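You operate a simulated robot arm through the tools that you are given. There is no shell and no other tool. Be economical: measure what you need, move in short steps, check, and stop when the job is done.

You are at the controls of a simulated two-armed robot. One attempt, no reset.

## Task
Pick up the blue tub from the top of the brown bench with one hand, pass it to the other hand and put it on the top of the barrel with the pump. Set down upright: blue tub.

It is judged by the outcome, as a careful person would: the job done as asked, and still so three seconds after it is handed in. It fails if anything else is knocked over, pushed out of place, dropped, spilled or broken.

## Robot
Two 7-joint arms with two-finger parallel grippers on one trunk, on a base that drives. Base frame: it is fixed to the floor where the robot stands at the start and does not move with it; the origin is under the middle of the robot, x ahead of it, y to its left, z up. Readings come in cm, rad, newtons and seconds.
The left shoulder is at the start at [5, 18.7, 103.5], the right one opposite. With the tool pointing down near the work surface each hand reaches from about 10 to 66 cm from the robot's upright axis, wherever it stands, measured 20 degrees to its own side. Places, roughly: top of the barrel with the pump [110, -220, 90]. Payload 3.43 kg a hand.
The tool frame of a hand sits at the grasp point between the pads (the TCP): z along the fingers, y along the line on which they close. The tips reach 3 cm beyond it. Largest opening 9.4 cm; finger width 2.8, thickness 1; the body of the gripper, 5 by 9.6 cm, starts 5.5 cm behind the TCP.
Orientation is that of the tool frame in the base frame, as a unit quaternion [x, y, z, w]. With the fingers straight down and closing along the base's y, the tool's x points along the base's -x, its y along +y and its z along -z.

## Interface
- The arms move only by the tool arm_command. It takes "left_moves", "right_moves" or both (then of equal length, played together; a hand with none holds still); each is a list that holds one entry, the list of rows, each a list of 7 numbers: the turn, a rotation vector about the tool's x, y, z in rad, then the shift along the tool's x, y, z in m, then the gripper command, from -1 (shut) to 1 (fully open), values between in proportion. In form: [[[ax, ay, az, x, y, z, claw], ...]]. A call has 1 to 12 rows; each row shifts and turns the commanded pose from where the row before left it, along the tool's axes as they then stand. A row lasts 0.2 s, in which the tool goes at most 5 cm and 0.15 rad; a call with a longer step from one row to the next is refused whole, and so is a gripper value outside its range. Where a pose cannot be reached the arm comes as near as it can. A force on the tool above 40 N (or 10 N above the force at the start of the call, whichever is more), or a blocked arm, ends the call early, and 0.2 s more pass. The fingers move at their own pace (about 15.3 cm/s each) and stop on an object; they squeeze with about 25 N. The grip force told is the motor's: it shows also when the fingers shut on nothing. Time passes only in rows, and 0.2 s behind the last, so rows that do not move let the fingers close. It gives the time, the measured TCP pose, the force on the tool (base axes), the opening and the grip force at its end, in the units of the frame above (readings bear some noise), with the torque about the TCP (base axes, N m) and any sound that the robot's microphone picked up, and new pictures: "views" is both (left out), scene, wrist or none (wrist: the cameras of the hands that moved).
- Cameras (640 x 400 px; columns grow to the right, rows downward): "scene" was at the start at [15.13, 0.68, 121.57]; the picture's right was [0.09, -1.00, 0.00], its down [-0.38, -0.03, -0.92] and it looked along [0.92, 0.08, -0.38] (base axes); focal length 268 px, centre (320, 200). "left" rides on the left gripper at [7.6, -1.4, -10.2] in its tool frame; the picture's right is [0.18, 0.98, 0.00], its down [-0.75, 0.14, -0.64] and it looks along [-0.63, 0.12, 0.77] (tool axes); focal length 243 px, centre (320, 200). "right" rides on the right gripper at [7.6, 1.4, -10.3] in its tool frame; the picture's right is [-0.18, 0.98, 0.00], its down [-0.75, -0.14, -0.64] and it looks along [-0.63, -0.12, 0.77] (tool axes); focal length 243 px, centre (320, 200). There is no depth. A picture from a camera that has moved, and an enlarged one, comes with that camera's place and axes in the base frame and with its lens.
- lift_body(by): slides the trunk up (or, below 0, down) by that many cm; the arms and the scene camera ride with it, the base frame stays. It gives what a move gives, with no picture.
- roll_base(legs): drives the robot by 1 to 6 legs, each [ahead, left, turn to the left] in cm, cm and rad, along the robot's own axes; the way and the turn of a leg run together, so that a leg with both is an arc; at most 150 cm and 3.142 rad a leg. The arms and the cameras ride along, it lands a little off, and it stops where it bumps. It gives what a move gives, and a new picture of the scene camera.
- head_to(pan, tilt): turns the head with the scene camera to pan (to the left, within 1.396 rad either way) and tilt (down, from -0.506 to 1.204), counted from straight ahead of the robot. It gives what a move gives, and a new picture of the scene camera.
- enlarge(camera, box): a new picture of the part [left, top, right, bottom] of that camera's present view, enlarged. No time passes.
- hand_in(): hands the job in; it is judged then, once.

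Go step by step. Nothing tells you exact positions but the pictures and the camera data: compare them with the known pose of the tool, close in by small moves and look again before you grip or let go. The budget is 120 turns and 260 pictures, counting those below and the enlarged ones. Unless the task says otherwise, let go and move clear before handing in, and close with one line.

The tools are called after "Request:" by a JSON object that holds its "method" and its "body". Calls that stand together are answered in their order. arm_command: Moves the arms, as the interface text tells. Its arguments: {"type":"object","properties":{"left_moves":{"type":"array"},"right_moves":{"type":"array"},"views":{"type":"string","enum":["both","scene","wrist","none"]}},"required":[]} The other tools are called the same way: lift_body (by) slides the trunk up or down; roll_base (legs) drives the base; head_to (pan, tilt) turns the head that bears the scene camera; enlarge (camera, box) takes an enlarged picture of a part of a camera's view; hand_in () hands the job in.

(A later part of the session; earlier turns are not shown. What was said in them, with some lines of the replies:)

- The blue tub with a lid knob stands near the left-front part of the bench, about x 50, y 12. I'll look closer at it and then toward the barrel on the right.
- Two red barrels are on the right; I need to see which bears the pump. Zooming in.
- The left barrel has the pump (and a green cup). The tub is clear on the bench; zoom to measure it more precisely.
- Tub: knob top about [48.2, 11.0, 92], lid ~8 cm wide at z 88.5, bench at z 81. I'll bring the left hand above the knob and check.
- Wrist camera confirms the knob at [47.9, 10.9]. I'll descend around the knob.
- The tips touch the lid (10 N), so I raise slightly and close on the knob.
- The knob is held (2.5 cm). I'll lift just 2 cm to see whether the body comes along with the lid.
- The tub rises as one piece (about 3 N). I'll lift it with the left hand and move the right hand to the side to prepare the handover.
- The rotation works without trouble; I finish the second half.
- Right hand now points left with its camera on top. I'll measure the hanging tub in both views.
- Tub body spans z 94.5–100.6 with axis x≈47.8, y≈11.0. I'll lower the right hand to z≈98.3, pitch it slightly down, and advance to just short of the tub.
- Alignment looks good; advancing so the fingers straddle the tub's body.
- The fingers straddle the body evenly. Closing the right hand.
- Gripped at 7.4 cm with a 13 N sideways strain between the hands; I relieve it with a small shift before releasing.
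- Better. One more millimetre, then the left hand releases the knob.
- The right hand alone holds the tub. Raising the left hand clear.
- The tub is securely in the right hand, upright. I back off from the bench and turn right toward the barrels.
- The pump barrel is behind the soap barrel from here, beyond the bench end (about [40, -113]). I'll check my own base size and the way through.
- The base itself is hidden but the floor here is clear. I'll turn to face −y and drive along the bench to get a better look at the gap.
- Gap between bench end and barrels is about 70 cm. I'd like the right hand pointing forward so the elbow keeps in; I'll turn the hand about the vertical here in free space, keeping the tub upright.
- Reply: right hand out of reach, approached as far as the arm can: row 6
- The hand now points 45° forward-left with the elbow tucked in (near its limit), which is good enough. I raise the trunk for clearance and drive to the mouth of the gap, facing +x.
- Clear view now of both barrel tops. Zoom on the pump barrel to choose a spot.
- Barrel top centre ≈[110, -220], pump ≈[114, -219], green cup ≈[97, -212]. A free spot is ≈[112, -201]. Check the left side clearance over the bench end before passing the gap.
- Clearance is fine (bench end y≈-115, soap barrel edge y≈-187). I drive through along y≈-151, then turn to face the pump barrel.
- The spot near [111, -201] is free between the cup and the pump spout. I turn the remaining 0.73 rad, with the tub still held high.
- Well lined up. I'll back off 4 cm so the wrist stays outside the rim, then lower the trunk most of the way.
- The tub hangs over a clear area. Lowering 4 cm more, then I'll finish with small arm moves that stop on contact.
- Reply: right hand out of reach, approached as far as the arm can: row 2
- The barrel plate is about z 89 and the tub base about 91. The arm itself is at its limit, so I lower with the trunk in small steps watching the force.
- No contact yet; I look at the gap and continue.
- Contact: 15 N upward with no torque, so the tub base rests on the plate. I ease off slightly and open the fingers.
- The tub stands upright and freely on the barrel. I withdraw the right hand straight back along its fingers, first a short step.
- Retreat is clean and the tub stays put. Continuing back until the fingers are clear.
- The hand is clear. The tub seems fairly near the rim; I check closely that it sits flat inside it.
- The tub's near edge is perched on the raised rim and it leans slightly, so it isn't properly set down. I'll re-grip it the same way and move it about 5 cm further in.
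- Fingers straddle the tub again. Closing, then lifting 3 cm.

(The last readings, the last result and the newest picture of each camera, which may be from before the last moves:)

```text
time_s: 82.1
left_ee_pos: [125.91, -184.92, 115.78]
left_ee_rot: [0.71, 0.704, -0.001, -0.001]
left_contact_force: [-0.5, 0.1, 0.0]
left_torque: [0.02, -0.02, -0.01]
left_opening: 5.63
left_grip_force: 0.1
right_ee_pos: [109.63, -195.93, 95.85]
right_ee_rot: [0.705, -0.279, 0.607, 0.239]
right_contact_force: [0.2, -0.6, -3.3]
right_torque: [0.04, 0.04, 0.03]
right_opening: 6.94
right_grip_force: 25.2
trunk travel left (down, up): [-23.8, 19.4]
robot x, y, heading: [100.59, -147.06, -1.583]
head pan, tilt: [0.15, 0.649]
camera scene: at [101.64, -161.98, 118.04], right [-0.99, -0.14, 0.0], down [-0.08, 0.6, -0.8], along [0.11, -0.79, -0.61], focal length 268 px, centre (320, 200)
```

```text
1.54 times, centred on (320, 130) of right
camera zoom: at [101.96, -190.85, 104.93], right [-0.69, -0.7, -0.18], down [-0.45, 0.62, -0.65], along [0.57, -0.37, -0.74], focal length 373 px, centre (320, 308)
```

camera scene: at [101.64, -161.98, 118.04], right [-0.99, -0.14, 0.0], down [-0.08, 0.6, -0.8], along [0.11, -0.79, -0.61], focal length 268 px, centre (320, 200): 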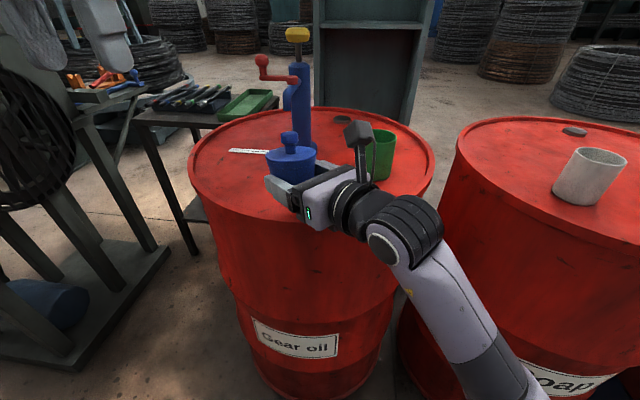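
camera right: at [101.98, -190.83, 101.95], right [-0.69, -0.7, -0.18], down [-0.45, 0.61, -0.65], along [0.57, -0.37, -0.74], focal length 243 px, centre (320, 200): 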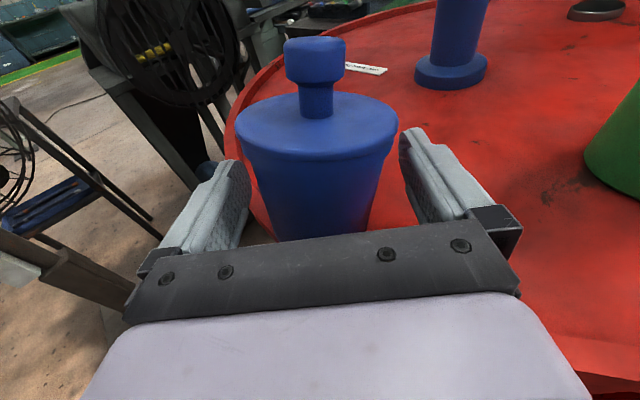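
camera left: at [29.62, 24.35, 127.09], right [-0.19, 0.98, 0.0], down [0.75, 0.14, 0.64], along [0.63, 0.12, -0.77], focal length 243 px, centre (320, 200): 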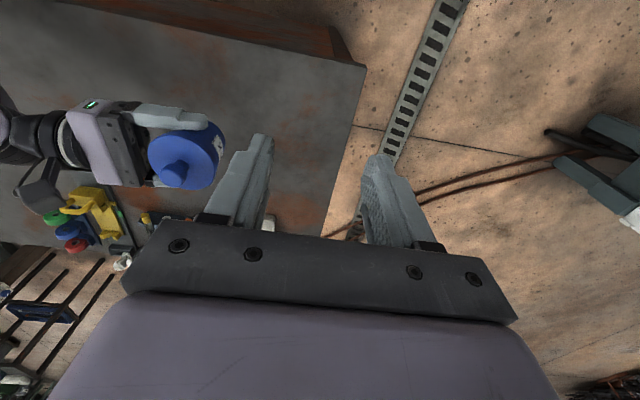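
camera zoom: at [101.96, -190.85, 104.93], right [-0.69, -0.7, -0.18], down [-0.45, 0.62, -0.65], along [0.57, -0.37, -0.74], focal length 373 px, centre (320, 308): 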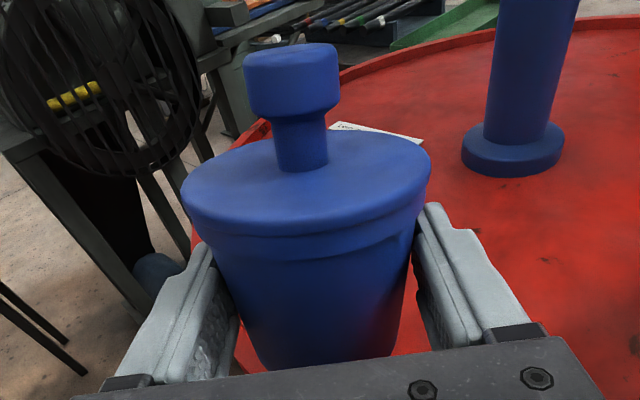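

Held again. Drive 5 cm forward and lower in small steps.

Request:
{"method": "roll_base", "body": {"legs": [[5, 0, 0]]}}

Request:
{"method": "enlarge", "body": {"camera": "right", "box": [160, 0, 480, 260]}}

Request:
{"method": "lift_body", "body": {"by": -2.7}}

Request:
{"method": "lift_body", "body": {"by": -0.3}}

```text
time_s: 83.0
left_ee_pos: [125.83, -189.85, 115.72]
left_ee_rot: [0.71, 0.704, -0.001, -0.002]
left_contact_force: [-0.2, -0.1, -0.4]
left_torque: [0.0, -0.01, 0.01]
left_opening: 5.62
left_grip_force: 0.2
right_ee_pos: [109.49, -200.9, 95.78]
right_ee_rot: [0.704, -0.28, 0.607, 0.24]
right_contact_force: [0.1, 0.0, -3.5]
right_torque: [0.02, 0.1, 0.02]
right_opening: 6.95
right_grip_force: 25.2
trunk travel left (down, up): [-23.8, 19.4]
robot x, y, heading: [100.58, -152.33, -1.585]
head pan, tilt: [0.15, 0.649]
camera scene: at [101.57, -166.98, 118.03], right [-0.99, -0.14, 0.0], down [-0.08, 0.6, -0.8], along [0.11, -0.79, -0.61], focal length 268 px, centre (320, 200)
```

scene: 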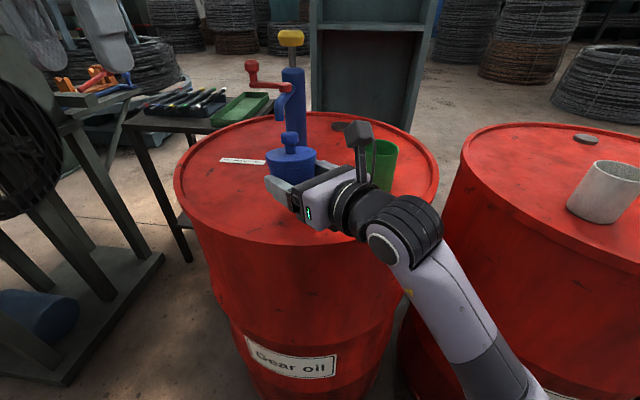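

```text
1.54 times, centred on (320, 130) of right
camera zoom: at [101.86, -195.84, 104.91], right [-0.69, -0.7, -0.18], down [-0.45, 0.62, -0.65], along [0.57, -0.37, -0.74], focal length 373 px, centre (320, 308)
```

zoom: 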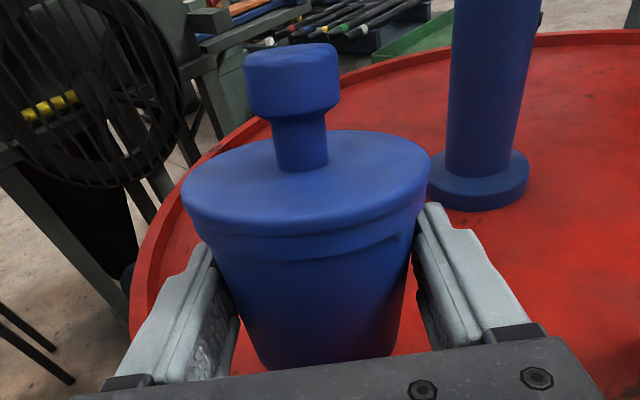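

```text
time_s: 83.7
left_ee_pos: [125.81, -189.75, 113.08]
left_ee_rot: [0.71, 0.704, 0.0, 0.0]
left_contact_force: [0.0, 0.6, -0.5]
left_torque: [-0.04, 0.03, 0.0]
left_opening: 5.63
left_grip_force: 0.2
right_ee_pos: [109.53, -200.83, 93.16]
right_ee_rot: [0.705, -0.279, 0.607, 0.239]
right_contact_force: [0.0, -0.6, -3.2]
right_torque: [0.03, 0.05, 0.01]
right_opening: 6.97
right_grip_force: 24.9
trunk travel left (down, up): [-21.1, 22.1]
robot x, y, heading: [100.33, -152.72, -1.58]
head pan, tilt: [0.15, 0.649]
```

```text
time_s: 84.2
left_ee_pos: [125.97, -189.93, 112.72]
left_ee_rot: [0.71, 0.704, -0.001, -0.001]
left_contact_force: [-0.1, 0.1, 0.3]
left_torque: [0.02, 0.03, 0.0]
left_opening: 5.68
left_grip_force: 0.1
right_ee_pos: [109.52, -200.86, 92.83]
right_ee_rot: [0.705, -0.28, 0.606, 0.24]
right_contact_force: [-0.4, 1.0, -3.9]
right_torque: [0.05, 0.02, 0.0]
right_opening: 6.96
right_grip_force: 25.2
trunk travel left (down, up): [-20.8, 22.4]
robot x, y, heading: [100.36, -152.42, -1.586]
head pan, tilt: [0.15, 0.649]
```

Request:
{"method": "lift_body", "body": {"by": -0.3}}

Request:
{"method": "lift_body", "body": {"by": -0.3}}

Request:
{"method": "enlarge", "body": {"camera": "scene", "box": [240, 110, 400, 250]}}

```text
time_s: 84.8
left_ee_pos: [125.81, -189.81, 112.32]
left_ee_rot: [0.71, 0.704, 0.0, -0.001]
left_contact_force: [-0.1, -0.2, -0.2]
left_torque: [0.02, 0.01, -0.01]
left_opening: 5.61
left_grip_force: 0.0
right_ee_pos: [109.53, -200.86, 92.56]
right_ee_rot: [0.704, -0.28, 0.607, 0.24]
right_contact_force: [0.6, -1.0, -3.1]
right_torque: [0.04, -0.02, 0.01]
right_opening: 6.98
right_grip_force: 25.1
trunk travel left (down, up): [-20.5, 22.7]
robot x, y, heading: [99.87, -152.63, -1.585]
head pan, tilt: [0.15, 0.649]
```

```text
time_s: 85.3
left_ee_pos: [125.92, -189.85, 112.31]
left_ee_rot: [0.71, 0.704, -0.002, -0.001]
left_contact_force: [-0.6, -0.5, -0.5]
left_torque: [0.02, -0.01, 0.0]
left_opening: 5.65
left_grip_force: 0.1
right_ee_pos: [109.46, -200.8, 92.49]
right_ee_rot: [0.702, -0.278, 0.609, 0.241]
right_contact_force: [1.8, -6.0, 14.8]
right_torque: [0.91, 0.79, 0.19]
right_opening: 6.93
right_grip_force: 24.6
trunk travel left (down, up): [-20.2, 23.0]
robot x, y, heading: [100.5, -152.53, -1.581]
head pan, tilt: [0.15, 0.649]
```

```text
2.86 times, centred on (320, 180) of scene
camera zoom: at [101.57, -166.9, 114.48], right [-0.99, -0.14, 0.0], down [-0.08, 0.6, -0.8], along [0.11, -0.79, -0.6], focal length 766 px, centre (320, 257)
```

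zoom: 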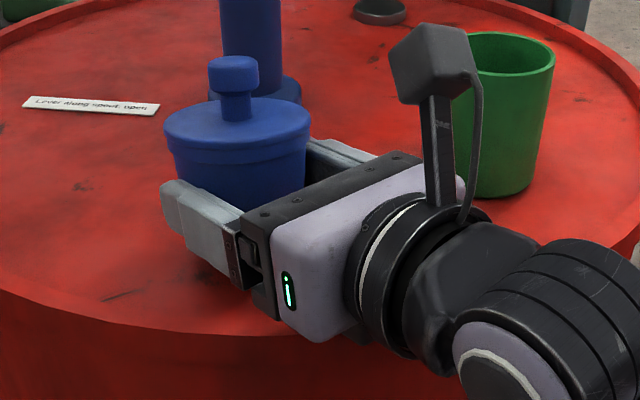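

Contact came from behind the TCP (the hand touching the rim), not the tub. I raise a little and move 3.5 cm further in so the hand's underside clears the rim.

Request:
{"method": "lift_body", "body": {"by": 1.2}}

Request:
{"method": "roll_base", "body": {"legs": [[3.5, 0, 0]]}}

Request:
{"method": "lift_body", "body": {"by": -0.9}}

Request:
{"method": "enlarge", "body": {"camera": "scene", "box": [240, 110, 400, 250]}}

Request:
{"method": "enlarge", "body": {"camera": "right", "box": [160, 0, 640, 300]}}

```text
time_s: 85.9
left_ee_pos: [125.89, -189.84, 113.37]
left_ee_rot: [0.71, 0.704, -0.001, -0.001]
left_contact_force: [0.9, -0.2, -0.6]
left_torque: [0.02, -0.02, 0.0]
left_opening: 5.64
left_grip_force: 0.1
right_ee_pos: [109.55, -200.84, 93.22]
right_ee_rot: [0.706, -0.281, 0.605, 0.239]
right_contact_force: [0.3, -0.2, -3.5]
right_torque: [0.04, 0.01, 0.0]
right_opening: 6.93
right_grip_force: 24.9
trunk travel left (down, up): [-21.4, 21.8]
robot x, y, heading: [100.42, -152.42, -1.578]
head pan, tilt: [0.15, 0.649]
```

```text
time_s: 86.7
left_ee_pos: [125.86, -193.41, 113.26]
left_ee_rot: [0.71, 0.705, 0.0, -0.001]
left_contact_force: [-0.2, 0.6, 0.4]
left_torque: [0.02, -0.01, 0.0]
left_opening: 5.65
left_grip_force: 0.1
right_ee_pos: [109.49, -204.32, 93.4]
right_ee_rot: [0.705, -0.28, 0.606, 0.239]
right_contact_force: [0.1, 1.1, -3.5]
right_torque: [0.03, 0.03, 0.0]
right_opening: 6.94
right_grip_force: 24.8
trunk travel left (down, up): [-21.4, 21.8]
robot x, y, heading: [100.51, -155.91, -1.58]
head pan, tilt: [0.15, 0.649]
camera scene: at [101.54, -170.48, 115.63], right [-0.99, -0.14, 0.0], down [-0.08, 0.6, -0.8], along [0.11, -0.79, -0.61], focal length 268 px, centre (320, 200)
```

scene: 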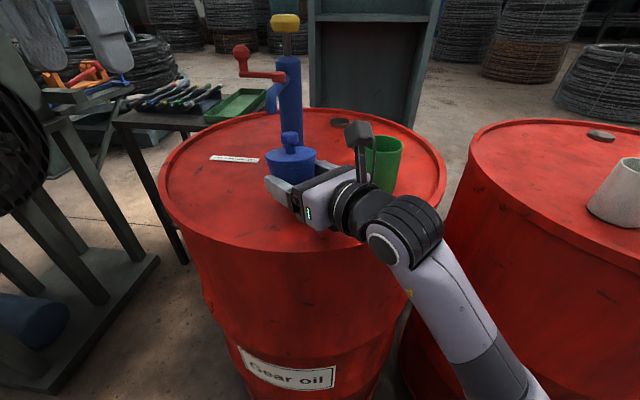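

```text
time_s: 87.3
left_ee_pos: [125.82, -193.28, 112.4]
left_ee_rot: [0.71, 0.704, 0.0, -0.001]
left_contact_force: [1.2, 0.4, -0.2]
left_torque: [-0.01, 0.01, -0.02]
left_opening: 5.62
left_grip_force: 0.0
right_ee_pos: [109.34, -204.35, 92.52]
right_ee_rot: [0.704, -0.28, 0.607, 0.24]
right_contact_force: [0.1, -0.6, -0.6]
right_torque: [-0.03, 0.01, -0.01]
right_opening: 6.95
right_grip_force: 24.5
trunk travel left (down, up): [-20.5, 22.7]
robot x, y, heading: [100.6, -155.89, -1.58]
head pan, tilt: [0.15, 0.649]
```

```text
2.86 times, centred on (320, 180) of scene
camera zoom: at [101.54, -170.45, 114.74], right [-0.99, -0.14, 0.0], down [-0.08, 0.6, -0.8], along [0.11, -0.79, -0.6], focal length 766 px, centre (320, 257)
```

zoom: 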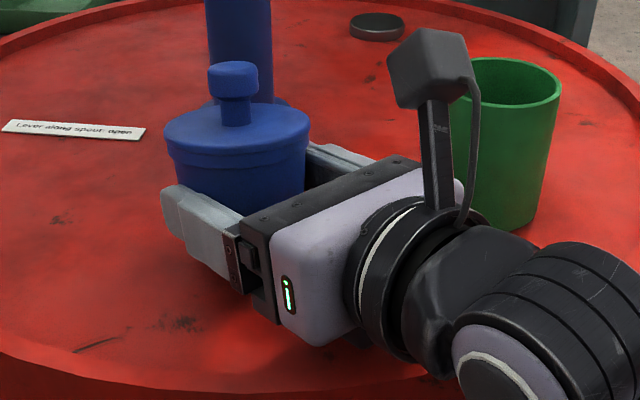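

```text
1.33 times, centred on (400, 150) of right
camera zoom: at [101.85, -199.32, 101.64], right [-0.69, -0.7, -0.18], down [-0.45, 0.62, -0.65], along [0.57, -0.37, -0.74], focal length 324 px, centre (213, 267)
```

zoom: 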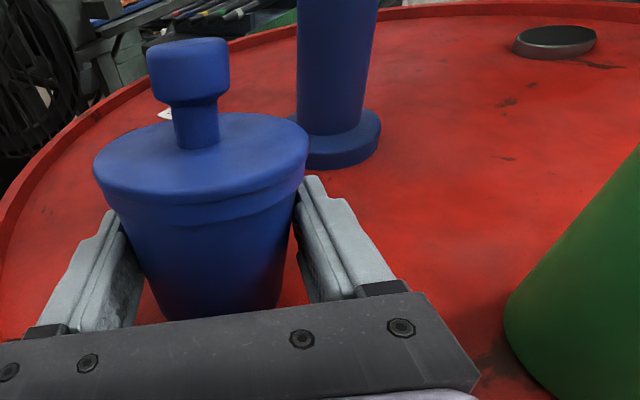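

The force is starting to unload with no torque: the tub is touching the plate. One tiny step more to confirm.

Request:
{"method": "lift_body", "body": {"by": -0.2}}

```text
time_s: 87.8
left_ee_pos: [125.82, -193.52, 112.13]
left_ee_rot: [0.71, 0.704, -0.001, -0.001]
left_contact_force: [-0.1, 0.1, -0.2]
left_torque: [0.01, -0.02, -0.02]
left_opening: 5.65
left_grip_force: 0.0
right_ee_pos: [109.37, -204.28, 92.4]
right_ee_rot: [0.703, -0.279, 0.608, 0.241]
right_contact_force: [-0.1, -2.1, 5.1]
right_torque: [-0.33, -0.14, -0.06]
right_opening: 6.96
right_grip_force: 25.2
trunk travel left (down, up): [-20.3, 22.9]
robot x, y, heading: [100.34, -156.29, -1.578]
head pan, tilt: [0.15, 0.649]
```

Contact is at the tub's far bottom edge (slight lean in grip). A touch more press lets it settle flat, then I release.

Request:
{"method": "lift_body", "body": {"by": -0.2}}

Request:
{"method": "arm_command", "body": {"right_moves": [[[0, 0, 0, 0, 0, 0, 0.52], [0, 0, 0, 0, 0, 0, 0.6], [0, 0, 0, 0, 0, 0, 0.8], [0, 0, 0, 0, 0, 0, 1], [0, 0, 0, 0, 0, 0, 1]]]}}

```text
time_s: 88.3
left_ee_pos: [125.68, -193.32, 112.12]
left_ee_rot: [0.71, 0.704, -0.001, 0.0]
left_contact_force: [-0.2, -0.3, 0.2]
left_torque: [0.02, 0.01, 0.01]
left_opening: 5.65
left_grip_force: 0.1
right_ee_pos: [109.5, -204.12, 92.42]
right_ee_rot: [0.704, -0.278, 0.608, 0.239]
right_contact_force: [0.5, 1.1, 9.9]
right_torque: [-0.37, -0.29, 0.02]
right_opening: 6.95
right_grip_force: 24.7
trunk travel left (down, up): [-20.1, 23.1]
robot x, y, heading: [100.44, -156.14, -1.578]
head pan, tilt: [0.15, 0.649]
```

```text
time_s: 89.5
left_ee_pos: [125.81, -193.22, 111.92]
left_ee_rot: [0.71, 0.704, -0.001, 0.0]
left_contact_force: [0.4, 0.5, -0.3]
left_torque: [0.0, 0.02, 0.04]
left_opening: 5.61
left_grip_force: 0.1
right_ee_pos: [109.43, -204.44, 92.02]
right_ee_rot: [0.705, -0.28, 0.606, 0.24]
right_contact_force: [0.1, -0.1, -0.3]
right_torque: [0.0, 0.0, -0.06]
right_opening: 9.4
right_grip_force: 0.1
trunk travel left (down, up): [-20.1, 23.1]
robot x, y, heading: [100.22, -155.8, -1.58]
head pan, tilt: [0.15, 0.649]
camera scene: at [101.54, -170.43, 114.35], right [-0.99, -0.14, 0.0], down [-0.08, 0.6, -0.8], along [0.11, -0.79, -0.6], focal length 268 px, centre (320, 200)
camera right: at [101.85, -199.3, 101.24], right [-0.69, -0.7, -0.18], down [-0.45, 0.62, -0.65], along [0.57, -0.37, -0.74], focal length 243 px, centre (320, 200)
```

scene: 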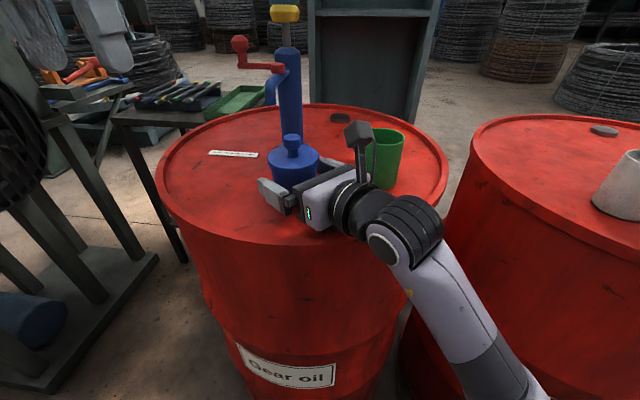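
right: 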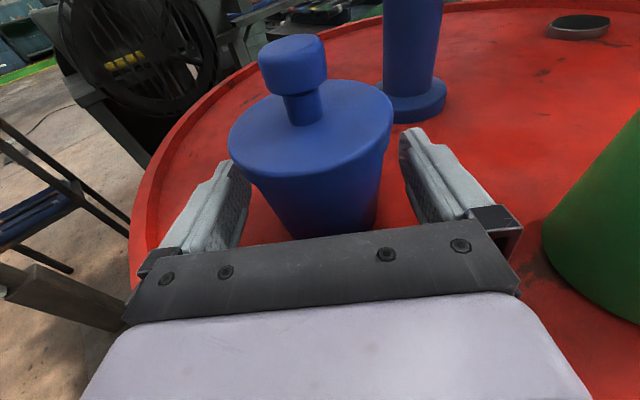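

The tub is flat and upright on the plate. I raise 0.7 cm to clear the rim and withdraw backward.

Request:
{"method": "lift_body", "body": {"by": 0.7}}

Request:
{"method": "arm_command", "body": {"right_moves": [[[0, 0, 0, 0, 0, -0.015, 1], [0, 0, 0, 0, 0, -0.02, 1], [0, 0, 0, 0, 0, -0.02, 1], [0, 0, 0, 0, 0, -0.025, 1], [0, 0, 0, 0, 0, -0.025, 1], [0, 0, 0, 0, 0, -0.02, 1], [0, 0, 0, 0, 0, 0, 1]]]}}

Request:
{"method": "enlarge", "body": {"camera": "scene", "box": [230, 90, 370, 220]}}

Request:
{"method": "enlarge", "body": {"camera": "right", "box": [200, 0, 440, 180]}}

```text
time_s: 90.1
left_ee_pos: [125.88, -193.43, 112.72]
left_ee_rot: [0.71, 0.704, -0.001, 0.0]
left_contact_force: [-0.2, -0.3, -0.6]
left_torque: [-0.04, 0.0, 0.01]
left_opening: 5.63
left_grip_force: 0.0
right_ee_pos: [109.5, -204.45, 92.8]
right_ee_rot: [0.705, -0.28, 0.606, 0.24]
right_contact_force: [0.3, -0.1, 0.3]
right_torque: [0.0, 0.01, -0.01]
right_opening: 9.4
right_grip_force: 0.1
trunk travel left (down, up): [-20.8, 22.4]
robot x, y, heading: [100.32, -155.74, -1.585]
head pan, tilt: [0.15, 0.649]
```

```text
time_s: 91.7
left_ee_pos: [125.83, -193.45, 112.84]
left_ee_rot: [0.71, 0.704, -0.001, 0.0]
left_contact_force: [-0.4, 0.2, -0.5]
left_torque: [0.02, 0.01, 0.0]
left_opening: 5.63
left_grip_force: 0.1
right_ee_pos: [100.31, -195.74, 94.69]
right_ee_rot: [0.705, -0.28, 0.606, 0.24]
right_contact_force: [0.6, -0.8, -0.1]
right_torque: [0.02, -0.04, -0.02]
right_opening: 9.42
right_grip_force: 0.0
trunk travel left (down, up): [-20.8, 22.4]
robot x, y, heading: [100.56, -156.01, -1.581]
head pan, tilt: [0.15, 0.649]
camera scene: at [101.54, -170.43, 115.05], right [-0.99, -0.14, 0.0], down [-0.08, 0.6, -0.8], along [0.11, -0.79, -0.6], focal length 268 px, centre (320, 200)
camera right: at [92.69, -190.7, 103.73], right [-0.69, -0.7, -0.18], down [-0.45, 0.62, -0.65], along [0.57, -0.37, -0.74], focal length 243 px, centre (320, 200)
```

scene: 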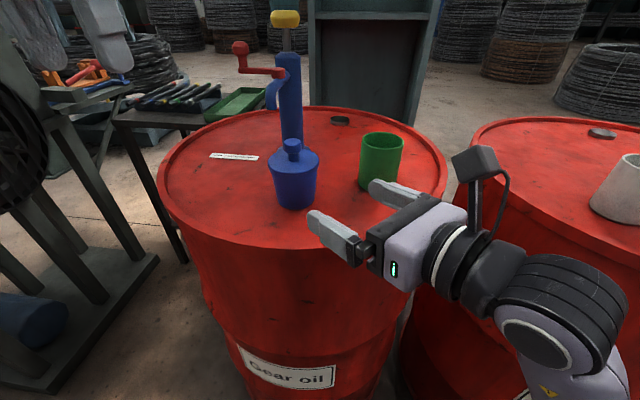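
right: 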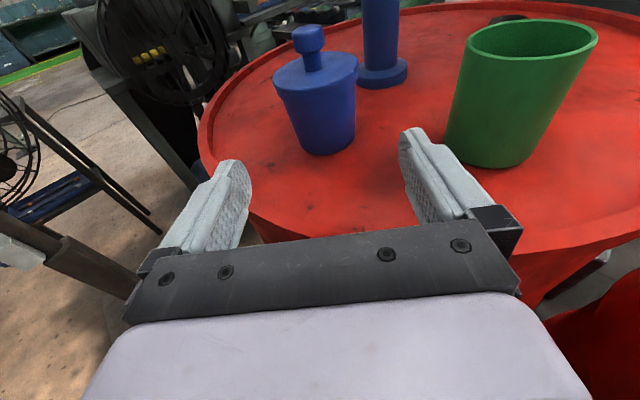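

```text
3.08 times, centred on (300, 155) of scene
camera zoom: at [101.54, -170.43, 115.05], right [-0.99, -0.14, 0.0], down [-0.08, 0.6, -0.8], along [0.11, -0.79, -0.6], focal length 824 px, centre (382, 338)
```

zoom: 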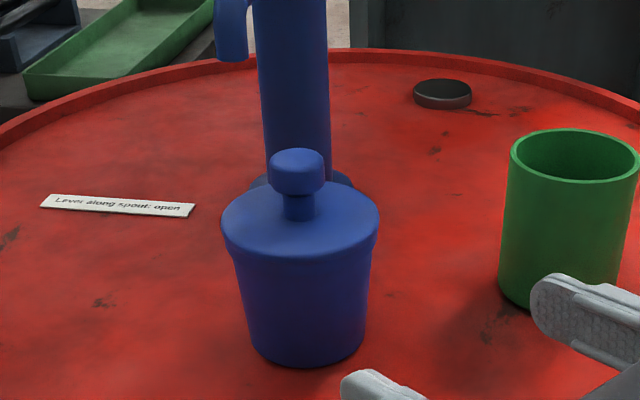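

```text
2.22 times, centred on (320, 90) of right
camera zoom: at [92.69, -190.7, 103.73], right [-0.69, -0.7, -0.18], down [-0.45, 0.62, -0.65], along [0.57, -0.37, -0.74], focal length 539 px, centre (320, 444)
```

zoom: 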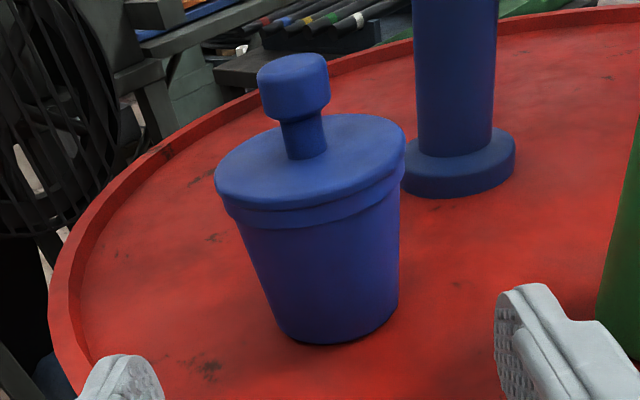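

The tub now stands upright and flat, well inside the rim, with cup and pump untouched. I raise the arms clear, back away slightly and take a last look.

Request:
{"method": "lift_body", "body": {"by": 12}}

Request:
{"method": "roll_base", "body": {"legs": [[-5, 0, 0]]}}

```text
time_s: 93.2
left_ee_pos: [125.88, -193.37, 124.77]
left_ee_rot: [0.71, 0.704, -0.001, -0.001]
left_contact_force: [-0.7, 0.4, -0.3]
left_torque: [0.0, 0.04, -0.02]
left_opening: 5.66
left_grip_force: 0.0
right_ee_pos: [100.25, -195.84, 106.51]
right_ee_rot: [0.704, -0.28, 0.607, 0.24]
right_contact_force: [-0.8, 0.1, 0.0]
right_torque: [0.0, 0.02, 0.0]
right_opening: 9.39
right_grip_force: 0.1
trunk travel left (down, up): [-32.8, 10.4]
robot x, y, heading: [100.05, -156.0, -1.58]
head pan, tilt: [0.15, 0.649]
```

```text
time_s: 94.1
left_ee_pos: [125.91, -188.48, 124.77]
left_ee_rot: [0.709, 0.705, -0.002, 0.0]
left_contact_force: [-0.3, 0.5, -0.2]
left_torque: [-0.05, 0.03, 0.0]
left_opening: 5.66
left_grip_force: 0.0
right_ee_pos: [100.46, -190.83, 106.55]
right_ee_rot: [0.705, -0.278, 0.607, 0.239]
right_contact_force: [1.1, 0.5, -0.3]
right_torque: [-0.02, 0.01, 0.02]
right_opening: 9.37
right_grip_force: 0.1
trunk travel left (down, up): [-32.8, 10.4]
robot x, y, heading: [100.37, -151.01, -1.58]
head pan, tilt: [0.15, 0.649]
camera scene: at [101.6, -165.46, 127.06], right [-0.99, -0.14, 0.0], down [-0.08, 0.6, -0.8], along [0.11, -0.79, -0.6], focal length 268 px, centre (320, 200)
```

scene: 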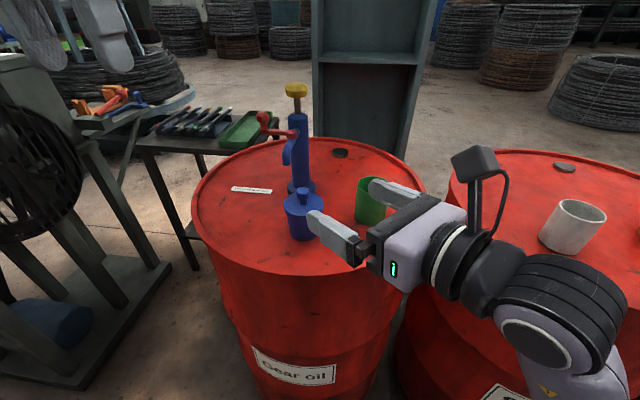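

The tub stands upright on the pump barrel, both hands are clear, and nothing else has moved. I'm handing the job in.

Request:
{"method": "hand_in", "body": {}}

```text
The job is handed in.
```

The blue tub is standing upright on top of the barrel with the pump. I picked it up with the left hand, passed it to the right and let go. The first set-down caught the barrel's raised rim and left the tub leaning, so I gripped it again and moved it about 8 cm further in. In the last picture nothing else had been knocked over or moved.
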